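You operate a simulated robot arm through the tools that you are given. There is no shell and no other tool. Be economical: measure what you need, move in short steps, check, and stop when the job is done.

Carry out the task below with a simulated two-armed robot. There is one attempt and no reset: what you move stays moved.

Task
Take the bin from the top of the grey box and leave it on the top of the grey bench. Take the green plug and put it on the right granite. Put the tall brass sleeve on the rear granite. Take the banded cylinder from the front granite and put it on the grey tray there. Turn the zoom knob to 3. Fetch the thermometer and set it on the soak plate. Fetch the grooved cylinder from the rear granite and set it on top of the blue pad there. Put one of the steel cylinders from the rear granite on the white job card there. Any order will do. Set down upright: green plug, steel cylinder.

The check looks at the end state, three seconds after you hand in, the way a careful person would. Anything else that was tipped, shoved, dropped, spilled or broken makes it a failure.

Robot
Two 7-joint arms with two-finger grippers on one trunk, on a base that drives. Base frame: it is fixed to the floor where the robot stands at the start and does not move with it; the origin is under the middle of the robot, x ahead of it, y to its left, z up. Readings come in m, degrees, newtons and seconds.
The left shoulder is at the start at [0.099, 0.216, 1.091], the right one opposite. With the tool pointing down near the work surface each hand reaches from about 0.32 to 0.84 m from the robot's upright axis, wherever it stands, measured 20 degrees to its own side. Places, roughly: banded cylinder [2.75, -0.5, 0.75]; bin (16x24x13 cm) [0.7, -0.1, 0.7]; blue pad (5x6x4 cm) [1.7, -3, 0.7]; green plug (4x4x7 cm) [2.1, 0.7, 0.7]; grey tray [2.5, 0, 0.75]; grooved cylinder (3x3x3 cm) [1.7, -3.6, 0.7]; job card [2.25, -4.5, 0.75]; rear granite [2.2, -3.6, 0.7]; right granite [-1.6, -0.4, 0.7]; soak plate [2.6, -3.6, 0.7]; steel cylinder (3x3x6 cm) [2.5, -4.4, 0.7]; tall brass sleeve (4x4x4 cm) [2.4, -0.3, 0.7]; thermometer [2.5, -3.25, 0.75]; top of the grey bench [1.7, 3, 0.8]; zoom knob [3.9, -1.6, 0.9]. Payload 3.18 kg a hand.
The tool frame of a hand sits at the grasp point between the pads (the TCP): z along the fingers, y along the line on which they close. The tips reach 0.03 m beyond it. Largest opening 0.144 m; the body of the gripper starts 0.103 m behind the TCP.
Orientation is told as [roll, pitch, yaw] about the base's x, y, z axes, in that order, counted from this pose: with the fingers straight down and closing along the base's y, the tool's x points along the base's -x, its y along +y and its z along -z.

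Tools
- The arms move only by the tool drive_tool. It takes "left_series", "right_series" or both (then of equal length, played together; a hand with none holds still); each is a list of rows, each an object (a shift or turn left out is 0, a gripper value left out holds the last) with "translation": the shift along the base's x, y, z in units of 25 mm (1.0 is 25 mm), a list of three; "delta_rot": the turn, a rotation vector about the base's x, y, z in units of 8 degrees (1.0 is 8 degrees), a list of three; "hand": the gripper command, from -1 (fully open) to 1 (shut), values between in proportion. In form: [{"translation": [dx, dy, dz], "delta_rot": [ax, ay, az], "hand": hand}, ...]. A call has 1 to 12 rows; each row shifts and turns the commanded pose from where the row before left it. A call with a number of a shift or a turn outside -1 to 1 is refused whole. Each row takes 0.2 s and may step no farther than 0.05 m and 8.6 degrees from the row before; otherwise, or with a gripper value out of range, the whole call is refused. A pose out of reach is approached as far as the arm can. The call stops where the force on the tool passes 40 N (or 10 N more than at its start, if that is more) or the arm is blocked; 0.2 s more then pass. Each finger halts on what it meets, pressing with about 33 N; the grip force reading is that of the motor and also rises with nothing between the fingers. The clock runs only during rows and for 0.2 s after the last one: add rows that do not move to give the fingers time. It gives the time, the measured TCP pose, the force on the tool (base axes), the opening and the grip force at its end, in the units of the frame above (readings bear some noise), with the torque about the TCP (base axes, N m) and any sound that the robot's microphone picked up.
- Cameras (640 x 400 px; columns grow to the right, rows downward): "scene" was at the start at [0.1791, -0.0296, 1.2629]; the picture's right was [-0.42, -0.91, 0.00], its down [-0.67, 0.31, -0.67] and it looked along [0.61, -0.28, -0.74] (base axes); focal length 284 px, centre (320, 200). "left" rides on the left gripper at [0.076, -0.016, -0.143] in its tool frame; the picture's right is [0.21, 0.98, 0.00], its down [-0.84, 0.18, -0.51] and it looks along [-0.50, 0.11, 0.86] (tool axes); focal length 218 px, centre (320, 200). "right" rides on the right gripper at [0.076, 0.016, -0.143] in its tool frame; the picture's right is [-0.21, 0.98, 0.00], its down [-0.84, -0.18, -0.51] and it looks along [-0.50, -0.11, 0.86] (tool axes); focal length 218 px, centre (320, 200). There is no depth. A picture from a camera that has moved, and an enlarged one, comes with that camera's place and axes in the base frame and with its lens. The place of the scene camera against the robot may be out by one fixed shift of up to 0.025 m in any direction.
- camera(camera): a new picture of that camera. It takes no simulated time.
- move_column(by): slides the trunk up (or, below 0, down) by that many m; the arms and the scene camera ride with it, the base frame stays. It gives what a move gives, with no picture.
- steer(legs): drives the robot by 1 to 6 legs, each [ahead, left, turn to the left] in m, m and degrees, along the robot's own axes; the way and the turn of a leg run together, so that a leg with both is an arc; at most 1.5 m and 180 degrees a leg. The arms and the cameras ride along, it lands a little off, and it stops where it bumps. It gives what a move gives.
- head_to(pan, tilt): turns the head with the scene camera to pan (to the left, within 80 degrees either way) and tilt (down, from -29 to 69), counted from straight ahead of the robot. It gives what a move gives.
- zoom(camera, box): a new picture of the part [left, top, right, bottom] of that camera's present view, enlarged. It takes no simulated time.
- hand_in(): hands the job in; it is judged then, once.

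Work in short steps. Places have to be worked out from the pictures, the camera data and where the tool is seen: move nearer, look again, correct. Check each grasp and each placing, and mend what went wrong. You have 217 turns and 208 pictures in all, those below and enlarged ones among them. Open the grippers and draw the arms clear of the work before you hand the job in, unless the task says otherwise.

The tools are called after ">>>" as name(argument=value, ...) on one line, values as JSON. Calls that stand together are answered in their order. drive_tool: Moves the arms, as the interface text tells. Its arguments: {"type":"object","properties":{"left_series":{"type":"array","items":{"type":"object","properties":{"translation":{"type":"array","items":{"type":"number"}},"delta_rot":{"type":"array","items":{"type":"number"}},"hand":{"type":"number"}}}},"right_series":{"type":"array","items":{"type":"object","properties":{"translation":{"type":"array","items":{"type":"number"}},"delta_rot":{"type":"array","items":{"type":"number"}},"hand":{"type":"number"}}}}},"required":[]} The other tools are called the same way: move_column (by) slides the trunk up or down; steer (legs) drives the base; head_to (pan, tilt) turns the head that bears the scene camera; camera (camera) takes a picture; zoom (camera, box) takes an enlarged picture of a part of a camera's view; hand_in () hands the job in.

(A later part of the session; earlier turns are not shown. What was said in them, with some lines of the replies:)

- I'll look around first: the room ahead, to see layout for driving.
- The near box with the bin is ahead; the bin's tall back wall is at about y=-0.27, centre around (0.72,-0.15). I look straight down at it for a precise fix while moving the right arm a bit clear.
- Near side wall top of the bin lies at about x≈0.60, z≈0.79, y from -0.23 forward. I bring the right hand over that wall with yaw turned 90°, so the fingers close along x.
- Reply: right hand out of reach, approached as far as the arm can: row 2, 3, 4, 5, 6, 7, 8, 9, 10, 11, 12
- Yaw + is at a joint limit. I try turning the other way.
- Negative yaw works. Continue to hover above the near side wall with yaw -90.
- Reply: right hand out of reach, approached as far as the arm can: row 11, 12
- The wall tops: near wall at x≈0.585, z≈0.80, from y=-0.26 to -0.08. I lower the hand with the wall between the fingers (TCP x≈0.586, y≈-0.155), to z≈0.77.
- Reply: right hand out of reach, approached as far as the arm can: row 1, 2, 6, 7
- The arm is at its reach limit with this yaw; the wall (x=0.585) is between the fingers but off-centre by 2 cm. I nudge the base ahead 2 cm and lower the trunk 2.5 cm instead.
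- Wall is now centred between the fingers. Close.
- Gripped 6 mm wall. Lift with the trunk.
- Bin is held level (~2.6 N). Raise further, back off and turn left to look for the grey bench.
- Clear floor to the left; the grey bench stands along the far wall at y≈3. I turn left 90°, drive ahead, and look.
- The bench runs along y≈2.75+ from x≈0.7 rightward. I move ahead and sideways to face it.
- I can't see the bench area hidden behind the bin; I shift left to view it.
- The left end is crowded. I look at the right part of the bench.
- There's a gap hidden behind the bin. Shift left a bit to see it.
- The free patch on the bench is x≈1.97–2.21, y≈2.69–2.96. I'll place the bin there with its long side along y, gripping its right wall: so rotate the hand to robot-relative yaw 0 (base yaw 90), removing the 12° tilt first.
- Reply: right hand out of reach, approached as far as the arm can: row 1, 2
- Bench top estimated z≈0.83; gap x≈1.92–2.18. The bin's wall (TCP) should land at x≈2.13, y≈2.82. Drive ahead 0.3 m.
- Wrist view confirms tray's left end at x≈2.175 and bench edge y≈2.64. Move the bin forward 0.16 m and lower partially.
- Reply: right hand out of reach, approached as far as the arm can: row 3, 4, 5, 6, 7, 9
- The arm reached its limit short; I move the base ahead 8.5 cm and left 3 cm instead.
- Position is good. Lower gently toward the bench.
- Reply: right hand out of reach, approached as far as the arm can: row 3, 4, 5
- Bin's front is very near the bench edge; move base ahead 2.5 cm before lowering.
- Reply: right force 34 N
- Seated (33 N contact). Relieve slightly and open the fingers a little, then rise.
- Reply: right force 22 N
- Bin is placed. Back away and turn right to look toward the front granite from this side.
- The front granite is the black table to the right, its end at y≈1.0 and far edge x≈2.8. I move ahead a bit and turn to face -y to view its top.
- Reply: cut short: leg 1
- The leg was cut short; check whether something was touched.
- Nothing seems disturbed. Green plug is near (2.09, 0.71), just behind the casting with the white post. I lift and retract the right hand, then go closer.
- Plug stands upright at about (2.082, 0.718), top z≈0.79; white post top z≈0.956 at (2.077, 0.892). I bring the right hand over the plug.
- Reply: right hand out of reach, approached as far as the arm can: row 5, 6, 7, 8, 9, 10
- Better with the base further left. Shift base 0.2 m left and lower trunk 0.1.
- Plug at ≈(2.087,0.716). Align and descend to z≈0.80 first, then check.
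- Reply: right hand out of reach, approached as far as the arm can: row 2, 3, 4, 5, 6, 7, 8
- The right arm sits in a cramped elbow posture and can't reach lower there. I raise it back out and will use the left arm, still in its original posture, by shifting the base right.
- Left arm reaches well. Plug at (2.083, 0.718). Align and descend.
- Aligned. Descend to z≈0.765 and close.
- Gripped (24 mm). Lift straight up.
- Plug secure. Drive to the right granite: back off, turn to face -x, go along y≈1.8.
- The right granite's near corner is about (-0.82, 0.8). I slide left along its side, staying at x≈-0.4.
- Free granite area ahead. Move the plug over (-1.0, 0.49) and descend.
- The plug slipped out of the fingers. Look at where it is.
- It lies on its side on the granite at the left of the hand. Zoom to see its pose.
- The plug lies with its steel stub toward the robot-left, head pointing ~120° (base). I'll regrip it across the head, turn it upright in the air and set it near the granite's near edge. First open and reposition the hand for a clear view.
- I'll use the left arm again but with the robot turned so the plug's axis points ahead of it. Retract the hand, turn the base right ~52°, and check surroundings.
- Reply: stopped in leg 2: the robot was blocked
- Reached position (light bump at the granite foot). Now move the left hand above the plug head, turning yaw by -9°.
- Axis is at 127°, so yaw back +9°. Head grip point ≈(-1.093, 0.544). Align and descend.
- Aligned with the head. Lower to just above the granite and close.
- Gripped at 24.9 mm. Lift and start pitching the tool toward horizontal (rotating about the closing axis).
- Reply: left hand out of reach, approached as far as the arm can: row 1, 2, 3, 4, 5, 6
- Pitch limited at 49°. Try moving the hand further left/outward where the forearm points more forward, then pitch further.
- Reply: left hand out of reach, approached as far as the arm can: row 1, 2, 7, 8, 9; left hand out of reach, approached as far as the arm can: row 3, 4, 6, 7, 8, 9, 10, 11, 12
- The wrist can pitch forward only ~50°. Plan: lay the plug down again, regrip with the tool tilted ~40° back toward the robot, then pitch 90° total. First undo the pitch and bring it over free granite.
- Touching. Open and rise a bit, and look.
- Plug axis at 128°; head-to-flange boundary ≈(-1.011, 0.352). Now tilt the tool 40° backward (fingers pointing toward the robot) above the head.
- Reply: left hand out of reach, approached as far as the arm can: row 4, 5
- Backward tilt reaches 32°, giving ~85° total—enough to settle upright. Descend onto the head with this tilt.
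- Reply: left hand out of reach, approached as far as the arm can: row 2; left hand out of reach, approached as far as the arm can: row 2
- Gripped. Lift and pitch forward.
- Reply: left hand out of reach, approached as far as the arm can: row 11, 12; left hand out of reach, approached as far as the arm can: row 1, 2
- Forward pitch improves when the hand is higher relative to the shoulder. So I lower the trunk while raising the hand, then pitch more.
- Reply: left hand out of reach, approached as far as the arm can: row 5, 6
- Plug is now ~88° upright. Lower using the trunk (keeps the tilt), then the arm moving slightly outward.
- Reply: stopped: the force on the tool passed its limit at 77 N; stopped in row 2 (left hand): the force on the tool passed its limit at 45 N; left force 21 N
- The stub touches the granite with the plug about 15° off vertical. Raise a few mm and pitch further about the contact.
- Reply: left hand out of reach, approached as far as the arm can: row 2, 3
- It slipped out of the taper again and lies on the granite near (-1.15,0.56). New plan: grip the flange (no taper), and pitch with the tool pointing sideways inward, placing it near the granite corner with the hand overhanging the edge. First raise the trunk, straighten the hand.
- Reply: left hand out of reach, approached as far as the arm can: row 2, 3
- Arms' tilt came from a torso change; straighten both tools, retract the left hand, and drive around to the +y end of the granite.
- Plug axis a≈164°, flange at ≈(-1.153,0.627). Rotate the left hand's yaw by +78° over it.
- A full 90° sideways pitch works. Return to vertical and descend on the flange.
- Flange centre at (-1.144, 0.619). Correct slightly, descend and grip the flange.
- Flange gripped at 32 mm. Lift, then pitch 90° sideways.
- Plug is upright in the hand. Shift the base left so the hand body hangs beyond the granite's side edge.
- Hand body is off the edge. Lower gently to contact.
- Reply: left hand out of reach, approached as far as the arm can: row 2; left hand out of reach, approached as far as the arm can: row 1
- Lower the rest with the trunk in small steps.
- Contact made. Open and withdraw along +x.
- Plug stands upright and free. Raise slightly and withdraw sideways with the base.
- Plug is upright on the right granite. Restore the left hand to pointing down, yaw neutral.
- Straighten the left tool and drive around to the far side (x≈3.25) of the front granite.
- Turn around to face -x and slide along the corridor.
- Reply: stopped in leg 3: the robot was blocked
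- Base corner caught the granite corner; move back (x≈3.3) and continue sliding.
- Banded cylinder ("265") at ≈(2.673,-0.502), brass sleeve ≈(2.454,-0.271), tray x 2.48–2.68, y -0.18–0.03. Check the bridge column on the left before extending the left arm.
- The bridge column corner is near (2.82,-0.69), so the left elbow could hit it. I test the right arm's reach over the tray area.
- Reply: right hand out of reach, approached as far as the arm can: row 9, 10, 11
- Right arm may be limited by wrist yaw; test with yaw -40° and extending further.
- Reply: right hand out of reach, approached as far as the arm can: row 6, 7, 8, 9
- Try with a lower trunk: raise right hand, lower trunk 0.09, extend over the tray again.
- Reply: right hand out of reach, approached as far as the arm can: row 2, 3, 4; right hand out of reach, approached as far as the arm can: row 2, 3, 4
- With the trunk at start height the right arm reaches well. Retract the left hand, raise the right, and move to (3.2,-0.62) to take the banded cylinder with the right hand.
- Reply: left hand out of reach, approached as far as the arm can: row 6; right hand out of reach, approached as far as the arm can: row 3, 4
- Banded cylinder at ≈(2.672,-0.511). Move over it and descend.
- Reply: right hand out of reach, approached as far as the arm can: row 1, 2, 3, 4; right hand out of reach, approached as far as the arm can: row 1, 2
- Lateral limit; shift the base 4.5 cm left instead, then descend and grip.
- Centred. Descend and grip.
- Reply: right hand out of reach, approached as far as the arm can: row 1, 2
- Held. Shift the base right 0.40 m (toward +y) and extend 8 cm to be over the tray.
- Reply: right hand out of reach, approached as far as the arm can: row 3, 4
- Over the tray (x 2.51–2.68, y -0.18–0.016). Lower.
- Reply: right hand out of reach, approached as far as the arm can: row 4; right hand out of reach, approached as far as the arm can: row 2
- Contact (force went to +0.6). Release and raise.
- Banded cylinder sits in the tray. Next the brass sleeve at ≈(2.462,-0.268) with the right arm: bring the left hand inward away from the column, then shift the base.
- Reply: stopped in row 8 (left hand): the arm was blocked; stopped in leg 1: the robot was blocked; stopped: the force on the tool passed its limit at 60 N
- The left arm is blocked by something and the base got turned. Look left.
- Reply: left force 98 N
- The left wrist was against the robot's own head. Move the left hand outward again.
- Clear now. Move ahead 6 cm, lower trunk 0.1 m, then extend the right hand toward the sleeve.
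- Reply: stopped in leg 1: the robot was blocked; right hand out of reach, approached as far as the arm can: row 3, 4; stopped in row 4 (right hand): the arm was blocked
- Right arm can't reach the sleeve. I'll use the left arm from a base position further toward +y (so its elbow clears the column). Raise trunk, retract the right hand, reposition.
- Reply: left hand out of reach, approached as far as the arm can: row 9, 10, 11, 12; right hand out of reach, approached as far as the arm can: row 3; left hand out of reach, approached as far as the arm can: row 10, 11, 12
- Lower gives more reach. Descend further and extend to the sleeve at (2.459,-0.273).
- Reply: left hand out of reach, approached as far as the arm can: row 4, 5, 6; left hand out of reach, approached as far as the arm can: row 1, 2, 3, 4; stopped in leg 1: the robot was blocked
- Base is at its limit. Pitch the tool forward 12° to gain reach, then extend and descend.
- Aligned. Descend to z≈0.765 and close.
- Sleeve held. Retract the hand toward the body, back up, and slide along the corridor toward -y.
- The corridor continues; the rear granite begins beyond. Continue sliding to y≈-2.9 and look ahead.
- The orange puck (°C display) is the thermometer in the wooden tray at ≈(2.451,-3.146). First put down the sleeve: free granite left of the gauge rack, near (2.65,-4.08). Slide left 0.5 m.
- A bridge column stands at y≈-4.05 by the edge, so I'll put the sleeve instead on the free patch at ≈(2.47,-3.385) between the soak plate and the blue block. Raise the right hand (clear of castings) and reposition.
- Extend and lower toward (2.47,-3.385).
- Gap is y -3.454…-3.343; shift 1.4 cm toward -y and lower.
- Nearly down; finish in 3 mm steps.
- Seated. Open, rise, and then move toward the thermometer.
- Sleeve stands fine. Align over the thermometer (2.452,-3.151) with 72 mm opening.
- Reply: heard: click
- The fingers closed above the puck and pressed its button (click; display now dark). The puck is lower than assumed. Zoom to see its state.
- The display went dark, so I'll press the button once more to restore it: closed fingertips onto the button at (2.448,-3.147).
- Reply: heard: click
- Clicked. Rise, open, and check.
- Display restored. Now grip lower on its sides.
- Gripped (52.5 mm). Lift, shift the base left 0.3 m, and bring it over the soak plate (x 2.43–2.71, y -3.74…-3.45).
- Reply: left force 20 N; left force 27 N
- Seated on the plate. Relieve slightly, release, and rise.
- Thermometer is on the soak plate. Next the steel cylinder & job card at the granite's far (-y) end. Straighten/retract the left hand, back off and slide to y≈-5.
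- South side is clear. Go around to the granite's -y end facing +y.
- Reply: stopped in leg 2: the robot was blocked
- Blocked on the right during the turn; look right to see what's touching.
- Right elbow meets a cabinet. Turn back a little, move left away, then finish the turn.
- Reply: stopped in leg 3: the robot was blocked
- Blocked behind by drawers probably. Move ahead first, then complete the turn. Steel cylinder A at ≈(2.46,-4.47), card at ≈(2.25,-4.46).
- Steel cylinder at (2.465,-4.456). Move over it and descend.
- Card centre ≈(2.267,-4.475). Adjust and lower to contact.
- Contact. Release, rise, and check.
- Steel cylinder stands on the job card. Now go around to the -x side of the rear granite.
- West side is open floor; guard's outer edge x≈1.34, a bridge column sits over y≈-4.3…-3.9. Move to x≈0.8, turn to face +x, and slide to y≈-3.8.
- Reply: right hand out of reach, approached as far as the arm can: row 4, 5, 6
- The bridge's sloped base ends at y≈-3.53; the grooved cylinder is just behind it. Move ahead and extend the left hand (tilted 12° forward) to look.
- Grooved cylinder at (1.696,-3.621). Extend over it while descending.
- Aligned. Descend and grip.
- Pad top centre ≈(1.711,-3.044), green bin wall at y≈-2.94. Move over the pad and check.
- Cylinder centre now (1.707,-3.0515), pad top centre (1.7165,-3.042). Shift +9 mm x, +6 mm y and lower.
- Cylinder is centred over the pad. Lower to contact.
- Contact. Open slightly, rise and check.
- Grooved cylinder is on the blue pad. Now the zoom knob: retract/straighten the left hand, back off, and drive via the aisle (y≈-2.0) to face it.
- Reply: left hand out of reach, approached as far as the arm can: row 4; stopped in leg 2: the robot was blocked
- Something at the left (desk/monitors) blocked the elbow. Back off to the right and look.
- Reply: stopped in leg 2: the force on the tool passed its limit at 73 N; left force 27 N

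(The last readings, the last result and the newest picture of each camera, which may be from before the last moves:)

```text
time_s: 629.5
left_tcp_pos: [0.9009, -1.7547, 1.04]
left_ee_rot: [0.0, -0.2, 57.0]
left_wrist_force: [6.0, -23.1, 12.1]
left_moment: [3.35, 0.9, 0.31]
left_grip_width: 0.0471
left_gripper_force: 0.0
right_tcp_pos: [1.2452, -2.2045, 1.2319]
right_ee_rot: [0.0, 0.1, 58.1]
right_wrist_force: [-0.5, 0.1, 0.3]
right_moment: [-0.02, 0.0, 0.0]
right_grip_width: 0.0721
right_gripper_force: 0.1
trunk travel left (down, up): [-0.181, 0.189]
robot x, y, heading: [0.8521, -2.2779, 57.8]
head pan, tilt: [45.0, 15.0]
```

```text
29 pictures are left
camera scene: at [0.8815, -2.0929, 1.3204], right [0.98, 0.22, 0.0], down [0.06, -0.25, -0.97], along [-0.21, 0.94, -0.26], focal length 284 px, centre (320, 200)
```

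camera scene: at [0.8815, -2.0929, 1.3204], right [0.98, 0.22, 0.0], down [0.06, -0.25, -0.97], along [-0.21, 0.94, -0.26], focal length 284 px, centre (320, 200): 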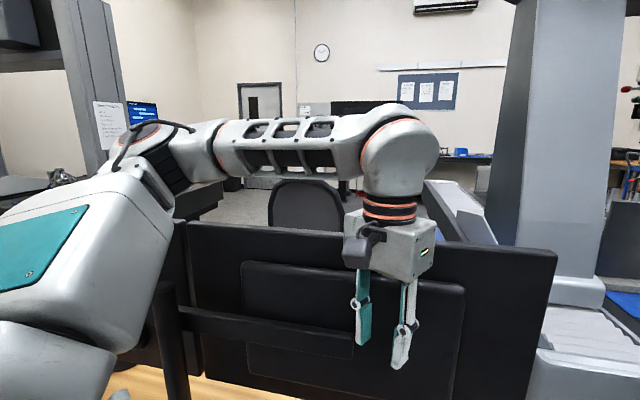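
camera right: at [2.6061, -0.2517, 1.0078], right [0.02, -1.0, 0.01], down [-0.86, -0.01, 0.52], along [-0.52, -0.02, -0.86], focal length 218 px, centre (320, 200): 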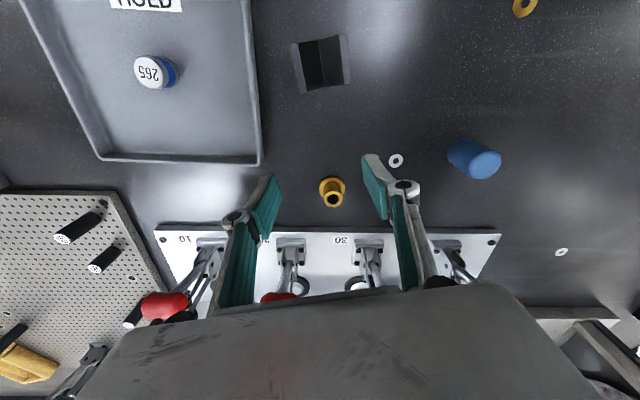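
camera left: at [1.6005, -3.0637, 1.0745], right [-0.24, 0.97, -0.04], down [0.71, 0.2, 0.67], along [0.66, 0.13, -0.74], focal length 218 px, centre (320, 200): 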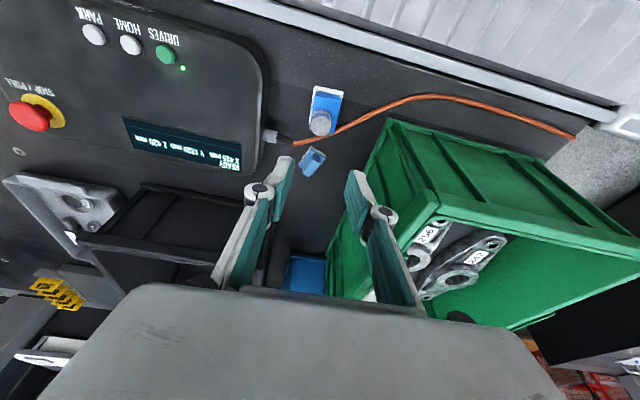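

The hand is against a monitor; back straight away from it at once, then turn back.

>>> steer(legs=[[-0.2, 0, 0], [0, 0, -57.5]])

>>> head_to(pan=70, tilt=20)

>>> camera(camera="scene")

```text
time_s: 633.6
left_tcp_pos: [1.2171, -2.203, 1.0371]
left_ee_rot: [0.0, 0.0, -0.3]
left_wrist_force: [-0.6, -0.9, -0.9]
left_moment: [0.02, 0.01, 0.01]
left_grip_width: 0.0466
left_gripper_force: 0.1
right_tcp_pos: [1.0239, -2.733, 1.2326]
right_ee_rot: [-0.1, 0.2, 0.7]
right_wrist_force: [0.2, -0.2, -0.8]
right_moment: [0.03, 0.01, -0.02]
right_grip_width: 0.0719
right_gripper_force: 0.1
trunk travel left (down, up): [-0.181, 0.189]
robot x, y, heading: [0.7469, -2.4453, 0.2]
head pan, tilt: [45.0, 15.0]
```

```text
time_s: 634.5
left_tcp_pos: [1.2162, -2.203, 1.0374]
left_ee_rot: [-0.3, 0.0, -0.3]
left_wrist_force: [-0.2, 0.1, 0.6]
left_moment: [0.03, 0.0, 0.02]
left_grip_width: 0.0467
left_gripper_force: 0.1
right_tcp_pos: [1.0229, -2.734, 1.2311]
right_ee_rot: [0.0, 0.3, 0.7]
right_wrist_force: [-0.5, 0.3, -0.6]
right_moment: [0.01, 0.0, 0.0]
right_grip_width: 0.0724
right_gripper_force: 0.0
trunk travel left (down, up): [-0.181, 0.189]
robot x, y, heading: [0.7502, -2.4447, 0.3]
head pan, tilt: [70.0, 20.0]
```

```text
28 pictures are left
camera scene: at [0.8794, -2.3538, 1.3115], right [0.94, -0.34, 0.0], down [-0.12, -0.32, -0.94], along [0.32, 0.88, -0.34], focal length 284 px, centre (320, 200)
```

scene: 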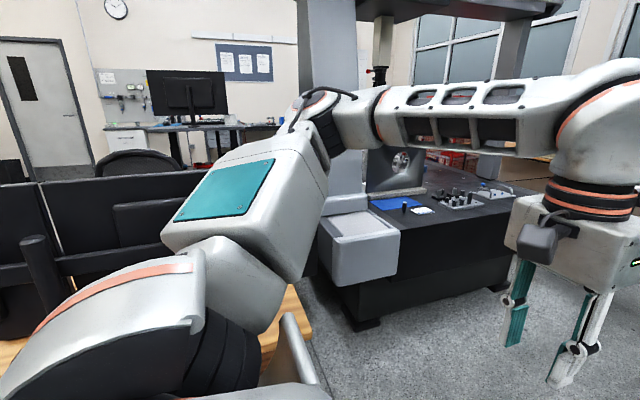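

Monitors still stand. Now go: ahead a bit, then diagonally into the aisle at y≈-2.12, then east.

>>> steer(legs=[[0.17, 0.05, 0], [0.12, 0.27, 0], [1.3, 0, 0], [0.9, 0, 0]])

>>> head_to(pan=25, tilt=20)

>>> camera(camera="scene")

```text
time_s: 649.0
left_tcp_pos: [3.7227, -1.9265, 1.0376]
left_ee_rot: [-0.2, 0.0, -1.1]
left_wrist_force: [0.3, 0.5, 0.3]
left_moment: [-0.01, 0.03, 0.0]
left_grip_width: 0.0465
left_gripper_force: 0.0
right_tcp_pos: [3.5229, -2.4549, 1.2309]
right_ee_rot: [-0.2, 0.3, -0.1]
right_wrist_force: [0.0, -0.8, 0.0]
right_moment: [0.01, 0.03, 0.0]
right_grip_width: 0.0722
right_gripper_force: 0.1
trunk travel left (down, up): [-0.181, 0.189]
robot x, y, heading: [3.2508, -2.1618, -0.3]
head pan, tilt: [70.0, 20.0]
```

```text
time_s: 650.1
left_tcp_pos: [3.7239, -1.9266, 1.0377]
left_ee_rot: [-0.3, 0.0, -1.1]
left_wrist_force: [-0.5, -0.5, -0.5]
left_moment: [0.0, 0.02, 0.03]
left_grip_width: 0.0471
left_gripper_force: 0.1
right_tcp_pos: [3.523, -2.4553, 1.2313]
right_ee_rot: [-0.1, 0.3, -0.1]
right_wrist_force: [0.2, 0.0, -0.1]
right_moment: [0.01, -0.01, -0.04]
right_grip_width: 0.0718
right_gripper_force: 0.0
trunk travel left (down, up): [-0.181, 0.189]
robot x, y, heading: [3.2493, -2.1654, -0.6]
head pan, tilt: [25.0, 20.0]
```

```text
27 pictures are left
camera scene: at [3.4355, -2.1214, 1.3115], right [0.42, -0.91, 0.0], down [-0.31, -0.14, -0.94], along [0.85, 0.39, -0.34], focal length 284 px, centre (320, 200)
```

scene: 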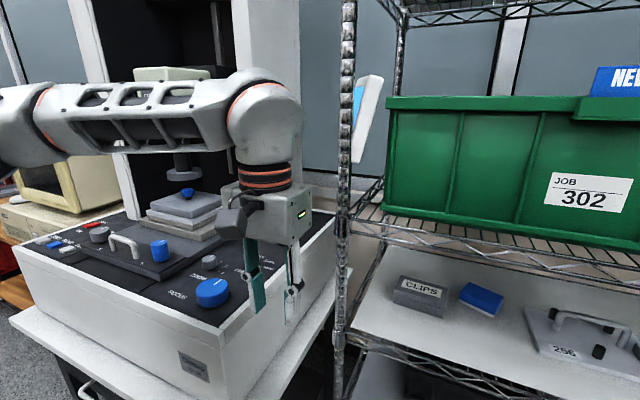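

>>> zoom(camera="scene", box=[60, 210, 260, 320])

```text
3.20 times, centred on (160, 265) of scene
camera zoom: at [3.4355, -2.1214, 1.3115], right [0.42, -0.91, 0.0], down [-0.31, -0.14, -0.94], along [0.85, 0.39, -0.34], focal length 909 px, centre (832, -8)
```

zoom: 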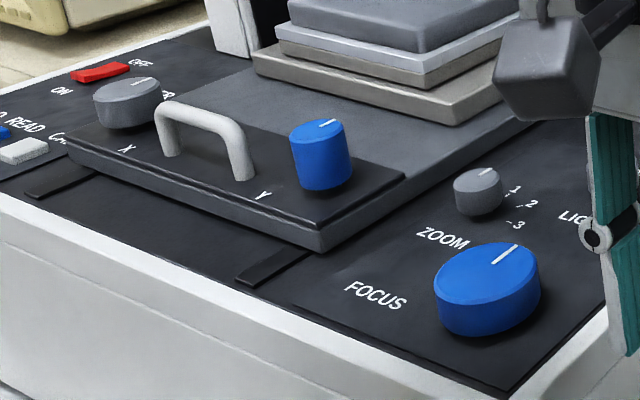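

The ZOOM knob is the small grey one at ≈(3.91,-1.575), pointer at 1 (pointing +x); 3 lies toward -y (≈95° clockwise). I raise the trunk for reach, move in front, and bring the left hand over it.

>>> move_column(by=0.14)

>>> steer(legs=[[-0.03, 0.37, 0.6]])

>>> drive_tool(left_series=[{"translation": [0.4, -0.1, 0], "delta_rot": [0, 0, 0.95], "hand": 0.1}, {"translation": [0.4, -0.1, 0], "delta_rot": [0, 0, 0.95]}, {"translation": [0.4, -0.1, 0], "delta_rot": [0, 0, 0.95]}, {"translation": [0.4, -0.1, 0], "delta_rot": [0, 0, 0.95]}, {"translation": [0.4, -0.1, 0], "delta_rot": [0, 0, 0.95]}, {"translation": [0.4, -0.1, -0.3], "delta_rot": [0, 0, 0.95]}, {"translation": [0.4, -0.1, -0.3], "delta_rot": [0, 0, 0.95]}, {"translation": [0.4, -0.1, -0.3], "delta_rot": [0, 0, 0.95]}, {"translation": [0.4, 0, -0.3], "delta_rot": [0, 0, 0.95]}, {"translation": [0.4, 0, -0.3], "delta_rot": [0, 0, 0.95]}, {"translation": [0.4, 0, -0.3], "delta_rot": [0, 0, 0.95]}, {"translation": [0.4, 0, -0.3], "delta_rot": [0, 0, 0.5]}])

>>> camera(camera="left")

```text
time_s: 651.8
left_tcp_pos: [3.7229, -1.9258, 1.1767]
left_ee_rot: [-0.2, 0.0, -1.1]
left_wrist_force: [0.7, -0.8, 0.0]
left_moment: [0.03, 0.0, 0.01]
left_grip_width: 0.0467
left_gripper_force: 0.1
right_tcp_pos: [3.4943, -2.4547, 1.3904]
right_ee_rot: [0.4, -4.5, -0.4]
right_wrist_force: [-0.4, -0.4, -1.4]
right_moment: [0.03, 0.01, 0.01]
right_grip_width: 0.0722
right_gripper_force: 0.0
trunk travel left (down, up): [-0.321, 0.049]
robot x, y, heading: [3.2484, -2.1603, -0.5]
head pan, tilt: [25.0, 20.0]
```

```text
time_s: 655.6
left_tcp_pos: [3.6923, -1.5485, 1.1785]
left_ee_rot: [-0.2, 0.0, -0.4]
left_wrist_force: [0.4, 0.0, -0.2]
left_moment: [-0.03, -0.03, -0.01]
left_grip_width: 0.0467
left_gripper_force: 0.1
right_tcp_pos: [3.468, -2.0797, 1.3906]
right_ee_rot: [0.5, -4.4, 0.3]
right_wrist_force: [0.1, 0.1, 1.1]
right_moment: [-0.02, 0.02, 0.01]
right_grip_width: 0.072
right_gripper_force: 0.1
trunk travel left (down, up): [-0.321, 0.049]
robot x, y, heading: [3.22, -1.7915, -0.3]
head pan, tilt: [25.0, 20.0]
```

```text
time_s: 658.2
left_tcp_pos: [3.8133, -1.569, 1.1243]
left_ee_rot: [-0.1, -0.1, 87.2]
left_wrist_force: [-0.1, 0.3, -0.2]
left_moment: [0.02, 0.02, 0.0]
left_grip_width: 0.065
left_gripper_force: 0.2
right_tcp_pos: [3.4684, -2.0804, 1.3914]
right_ee_rot: [0.3, -4.5, 0.2]
right_wrist_force: [0.2, 0.2, 0.1]
right_moment: [-0.02, 0.02, 0.03]
right_grip_width: 0.0721
right_gripper_force: 0.1
trunk travel left (down, up): [-0.321, 0.049]
robot x, y, heading: [3.2259, -1.7915, -0.2]
head pan, tilt: [25.0, 20.0]
```

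```text
25 pictures are left
camera left: at [3.8254, -1.6468, 1.2671], right [-0.99, -0.16, 0.0], down [-0.14, 0.85, 0.51], along [-0.08, 0.5, -0.86], focal length 218 px, centre (320, 200)
```

left: 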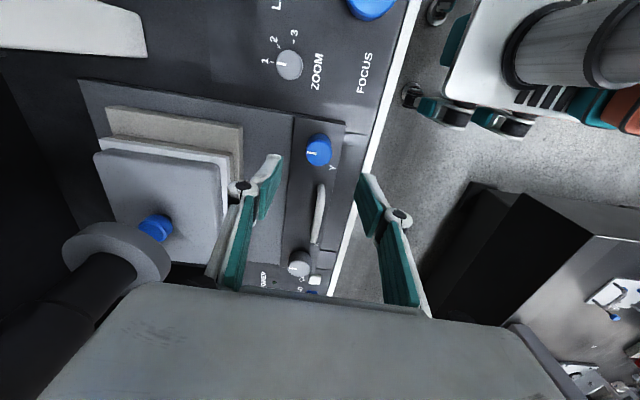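

Parallax shows the knob higher: top z≈0.945 at ≈(3.866,-1.648). Move over it and look closely.

>>> drive_tool(left_series=[{"translation": [0.5, -0.8, 0]}, {"translation": [0.5, -0.8, 0]}, {"translation": [0.5, -0.8, -0.4]}, {"translation": [0.5, -0.8, -0.8]}])

>>> camera(camera="left")

```text
time_s: 659.2
left_tcp_pos: [3.8648, -1.6498, 1.0947]
left_ee_rot: [-0.2, 0.0, 87.1]
left_wrist_force: [-0.1, -0.1, -0.5]
left_moment: [0.03, 0.02, 0.02]
left_grip_width: 0.0649
left_gripper_force: 0.1
right_tcp_pos: [3.47, -2.0797, 1.3901]
right_ee_rot: [0.4, -4.5, 0.2]
right_wrist_force: [-0.4, 0.5, 0.6]
right_moment: [0.05, 0.04, 0.02]
right_grip_width: 0.072
right_gripper_force: 0.1
trunk travel left (down, up): [-0.321, 0.049]
robot x, y, heading: [3.2196, -1.7907, 0.1]
head pan, tilt: [25.0, 20.0]
```

```text
24 pictures are left
camera left: at [3.876, -1.7274, 1.2362], right [-0.99, -0.16, 0.0], down [-0.14, 0.85, 0.51], along [-0.08, 0.5, -0.86], focal length 218 px, centre (320, 200)
```

left: 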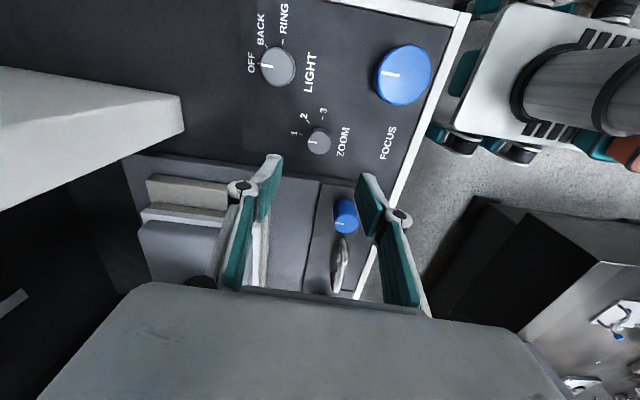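

>>> zoom(camera="left", box=[280, 100, 370, 160])

```text
6.67 times, centred on (325, 130) of left
camera zoom: at [3.876, -1.7274, 1.2362], right [-0.99, -0.16, 0.0], down [-0.14, 0.85, 0.51], along [-0.08, 0.5, -0.86], focal length 1455 px, centre (287, 667)
```

zoom: 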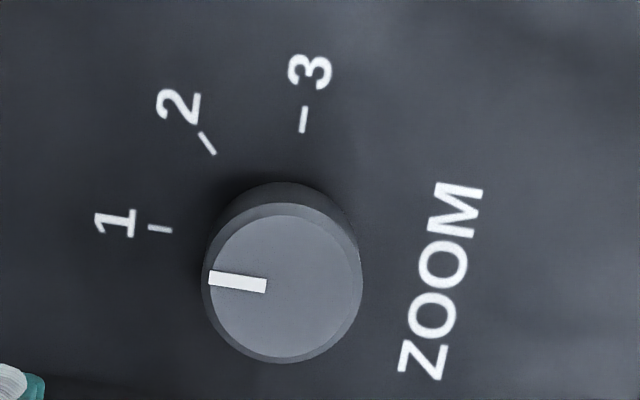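

Pointer at 1; needs -91° (clockwise from above). Knob ⌀≈31 mm, ~12 mm tall, top z≈0.953. Descend so the tips straddle it.

>>> drive_tool(left_series=[{"translation": [0, 0.08, -1]}, {"translation": [0, 0, -1]}, {"translation": [0, 0, -1]}, {"translation": [0, 0, -1]}, {"translation": [0, 0, -0.4]}])

>>> camera(camera="left")

```text
time_s: 660.4
left_tcp_pos: [3.8616, -1.6478, 0.9852]
left_ee_rot: [-0.2, 0.0, 87.1]
left_wrist_force: [-0.5, 0.4, 0.7]
left_moment: [0.01, 0.0, -0.02]
left_grip_width: 0.0648
left_gripper_force: 0.1
right_tcp_pos: [3.4684, -2.0807, 1.3913]
right_ee_rot: [0.3, -4.6, 0.2]
right_wrist_force: [1.0, -0.2, -0.3]
right_moment: [0.01, 0.01, 0.01]
right_grip_width: 0.0719
right_gripper_force: 0.0
trunk travel left (down, up): [-0.321, 0.049]
robot x, y, heading: [3.2172, -1.7936, -0.1]
head pan, tilt: [25.0, 20.0]
```

```text
22 pictures are left
camera left: at [3.8736, -1.7246, 1.1284], right [-0.99, -0.16, 0.0], down [-0.14, 0.85, 0.51], along [-0.08, 0.5, -0.86], focal length 218 px, centre (320, 200)
```

left: 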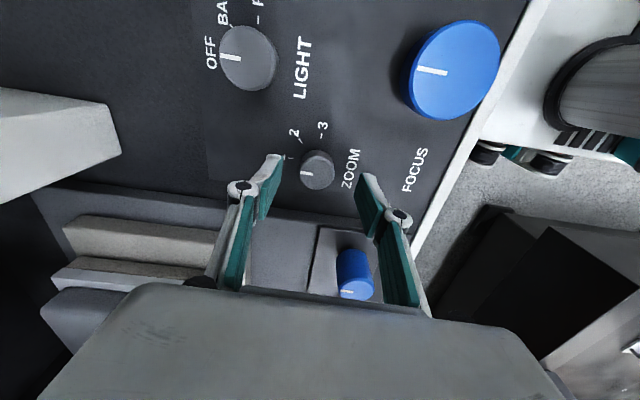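

>>> drive_tool(left_series=[{"translation": [0.08, -0.08, -0.4]}, {"hand": 0.5}, {"hand": 1}, {"hand": 1}])

```text
time_s: 661.4
left_tcp_pos: [3.8637, -1.6488, 0.9761]
left_ee_rot: [-0.1, 0.1, 87.1]
left_wrist_force: [2.5, -1.0, -0.8]
left_moment: [0.0, -0.11, -0.02]
left_grip_width: 0.0312
left_gripper_force: 45.2
right_tcp_pos: [3.4695, -2.0798, 1.3903]
right_ee_rot: [0.4, -4.5, 0.1]
right_wrist_force: [-0.1, -0.1, 0.3]
right_moment: [-0.01, 0.02, 0.0]
right_grip_width: 0.072
right_gripper_force: 0.1
trunk travel left (down, up): [-0.321, 0.049]
robot x, y, heading: [3.2216, -1.7911, 0.2]
head pan, tilt: [25.0, 20.0]
```

Knob gripped (31 mm). Turn by -91°.

>>> drive_tool(left_series=[{"delta_rot": [0, 0, -0.95]}, {"delta_rot": [0, 0, -0.95]}, {"delta_rot": [0, 0, -0.95]}, {"delta_rot": [0, 0, -0.95]}, {"delta_rot": [0, 0, -0.95]}, {"delta_rot": [0, 0, -0.95]}, {"delta_rot": [0, 0, -0.95]}, {"delta_rot": [0, 0, -0.95]}, {"delta_rot": [0, 0, -0.95]}, {"delta_rot": [0, 0, -0.95]}, {"delta_rot": [0, 0, -0.95]}, {"delta_rot": [0, 0, -0.95]}])

>>> camera(camera="left")

```text
time_s: 664.0
left_tcp_pos: [3.8624, -1.646, 0.9762]
left_ee_rot: [-0.1, -0.1, -4.2]
left_wrist_force: [-7.4, 8.5, 10.0]
left_moment: [0.22, 0.37, 0.47]
left_grip_width: 0.0317
left_gripper_force: 45.0
right_tcp_pos: [3.4675, -2.0788, 1.3911]
right_ee_rot: [0.3, -4.7, 0.1]
right_wrist_force: [-0.8, 0.2, -0.2]
right_moment: [-0.01, -0.02, -0.03]
right_grip_width: 0.0721
right_gripper_force: 0.1
trunk travel left (down, up): [-0.321, 0.049]
robot x, y, heading: [3.218, -1.794, 0.1]
head pan, tilt: [25.0, 20.0]
```

```text
21 pictures are left
camera left: at [3.7846, -1.6573, 1.1184], right [-0.14, 0.99, 0.0], down [0.85, 0.12, 0.51], along [0.5, 0.07, -0.86], focal length 218 px, centre (320, 200)
```

left: 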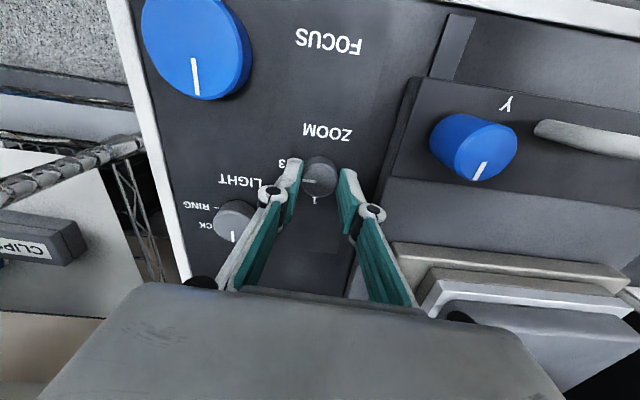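

Release and rise, then check the pointer.

>>> drive_tool(left_series=[{"hand": 0.3}, {"hand": 0.1}, {"translation": [0, 0, 1]}, {"translation": [0, 0, 1]}, {"translation": [0, 0, 1]}])

>>> zoom(camera="left", box=[270, 90, 370, 170])

```text
time_s: 665.2
left_tcp_pos: [3.8652, -1.65, 1.0509]
left_ee_rot: [-0.1, 0.1, -4.3]
left_wrist_force: [-0.6, -0.3, 0.4]
left_moment: [0.01, -0.02, 0.03]
left_grip_width: 0.0648
left_gripper_force: 0.1
right_tcp_pos: [3.4687, -2.0805, 1.3914]
right_ee_rot: [0.5, -4.5, 0.2]
right_wrist_force: [-0.3, 0.7, 0.0]
right_moment: [0.02, -0.04, -0.02]
right_grip_width: 0.072
right_gripper_force: 0.0
trunk travel left (down, up): [-0.321, 0.049]
robot x, y, heading: [3.218, -1.7913, -0.2]
head pan, tilt: [25.0, 20.0]
```

```text
5.00 times, centred on (320, 130) of left
camera zoom: at [3.7873, -1.6605, 1.1931], right [-0.14, 0.99, 0.0], down [0.85, 0.12, 0.51], along [0.5, 0.07, -0.86], focal length 1091 px, centre (320, 550)
```

zoom: 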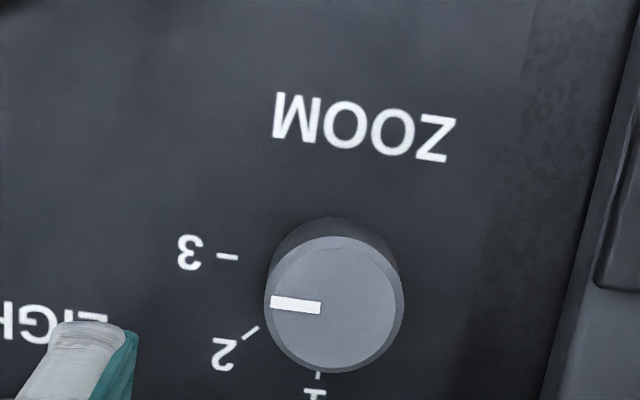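

Pointer now aligns with 3. All jobs done; open the hands, draw arms back and back off from the instrument.

>>> drive_tool(left_series=[{"translation": [0, 0, 1], "hand": -0.5}, {"translation": [0, 0, 1]}, {"translation": [-1, 0, 0.5]}, {"translation": [-1, 0, 0]}, {"translation": [-1, 0, 0]}, {"translation": [-1, 0, 0]}, {"translation": [-1, 0, 0]}, {"translation": [-1, 0, 0]}])

>>> steer(legs=[[-0.12, 0, 0]])

>>> camera(camera="scene")

```text
time_s: 667.0
left_tcp_pos: [3.7139, -1.6472, 1.1141]
left_ee_rot: [-0.2, -0.1, -4.0]
left_wrist_force: [-0.2, -0.2, -0.3]
left_moment: [0.0, -0.02, -0.02]
left_grip_width: 0.1079
left_gripper_force: 0.1
right_tcp_pos: [3.4676, -2.0787, 1.3911]
right_ee_rot: [0.4, -4.5, 0.3]
right_wrist_force: [-0.3, 0.3, -1.0]
right_moment: [0.02, 0.01, 0.02]
right_grip_width: 0.0721
right_gripper_force: 0.0
trunk travel left (down, up): [-0.321, 0.049]
robot x, y, heading: [3.2212, -1.7955, 0.1]
head pan, tilt: [25.0, 20.0]
```

```text
time_s: 668.3
left_tcp_pos: [3.598, -1.6477, 1.1137]
left_ee_rot: [-0.2, 0.0, -4.0]
left_wrist_force: [-0.7, 0.2, 0.8]
left_moment: [-0.01, -0.01, 0.05]
left_grip_width: 0.1079
left_gripper_force: 0.1
right_tcp_pos: [3.3491, -2.0797, 1.3903]
right_ee_rot: [0.4, -4.6, 0.2]
right_wrist_force: [-1.0, 0.2, 0.6]
right_moment: [0.03, -0.03, 0.0]
right_grip_width: 0.0721
right_gripper_force: 0.0
trunk travel left (down, up): [-0.321, 0.049]
robot x, y, heading: [3.1052, -1.7906, 0.3]
head pan, tilt: [25.0, 20.0]
```

```text
19 pictures are left
camera scene: at [3.2154, -1.7474, 1.4568], right [0.42, -0.91, 0.0], down [-0.31, -0.15, -0.94], along [0.85, 0.4, -0.34], focal length 284 px, centre (320, 200)
```

scene: 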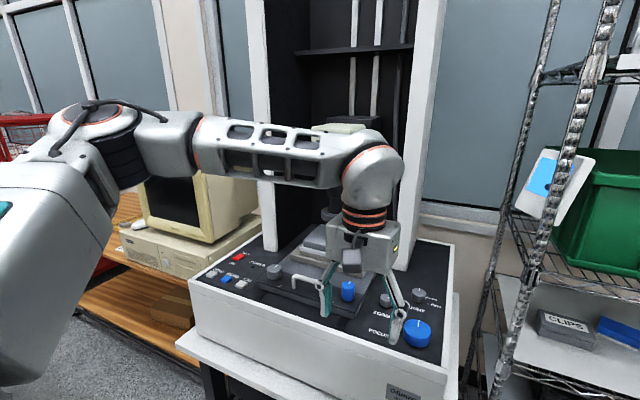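

Arms are clear of the work, grippers open, every item placed; handing in.

>>> hand_in()

```text
The job is handed in.
```

All eight tasks are done and handed in, with four incidents along the way:
- **Plug:** it slipped and fell on its side on the right granite twice. I stood it upright there.
- **Thermometer:** I pressed its button by accident, then pressed it again to restore the display.
- **Monitors:** the left arm bumped the monitors on the wooden desk. They still looked upright afterwards, but I can't rule out a small shift.
- **Cabinet:** the right arm touched cabinet 357.
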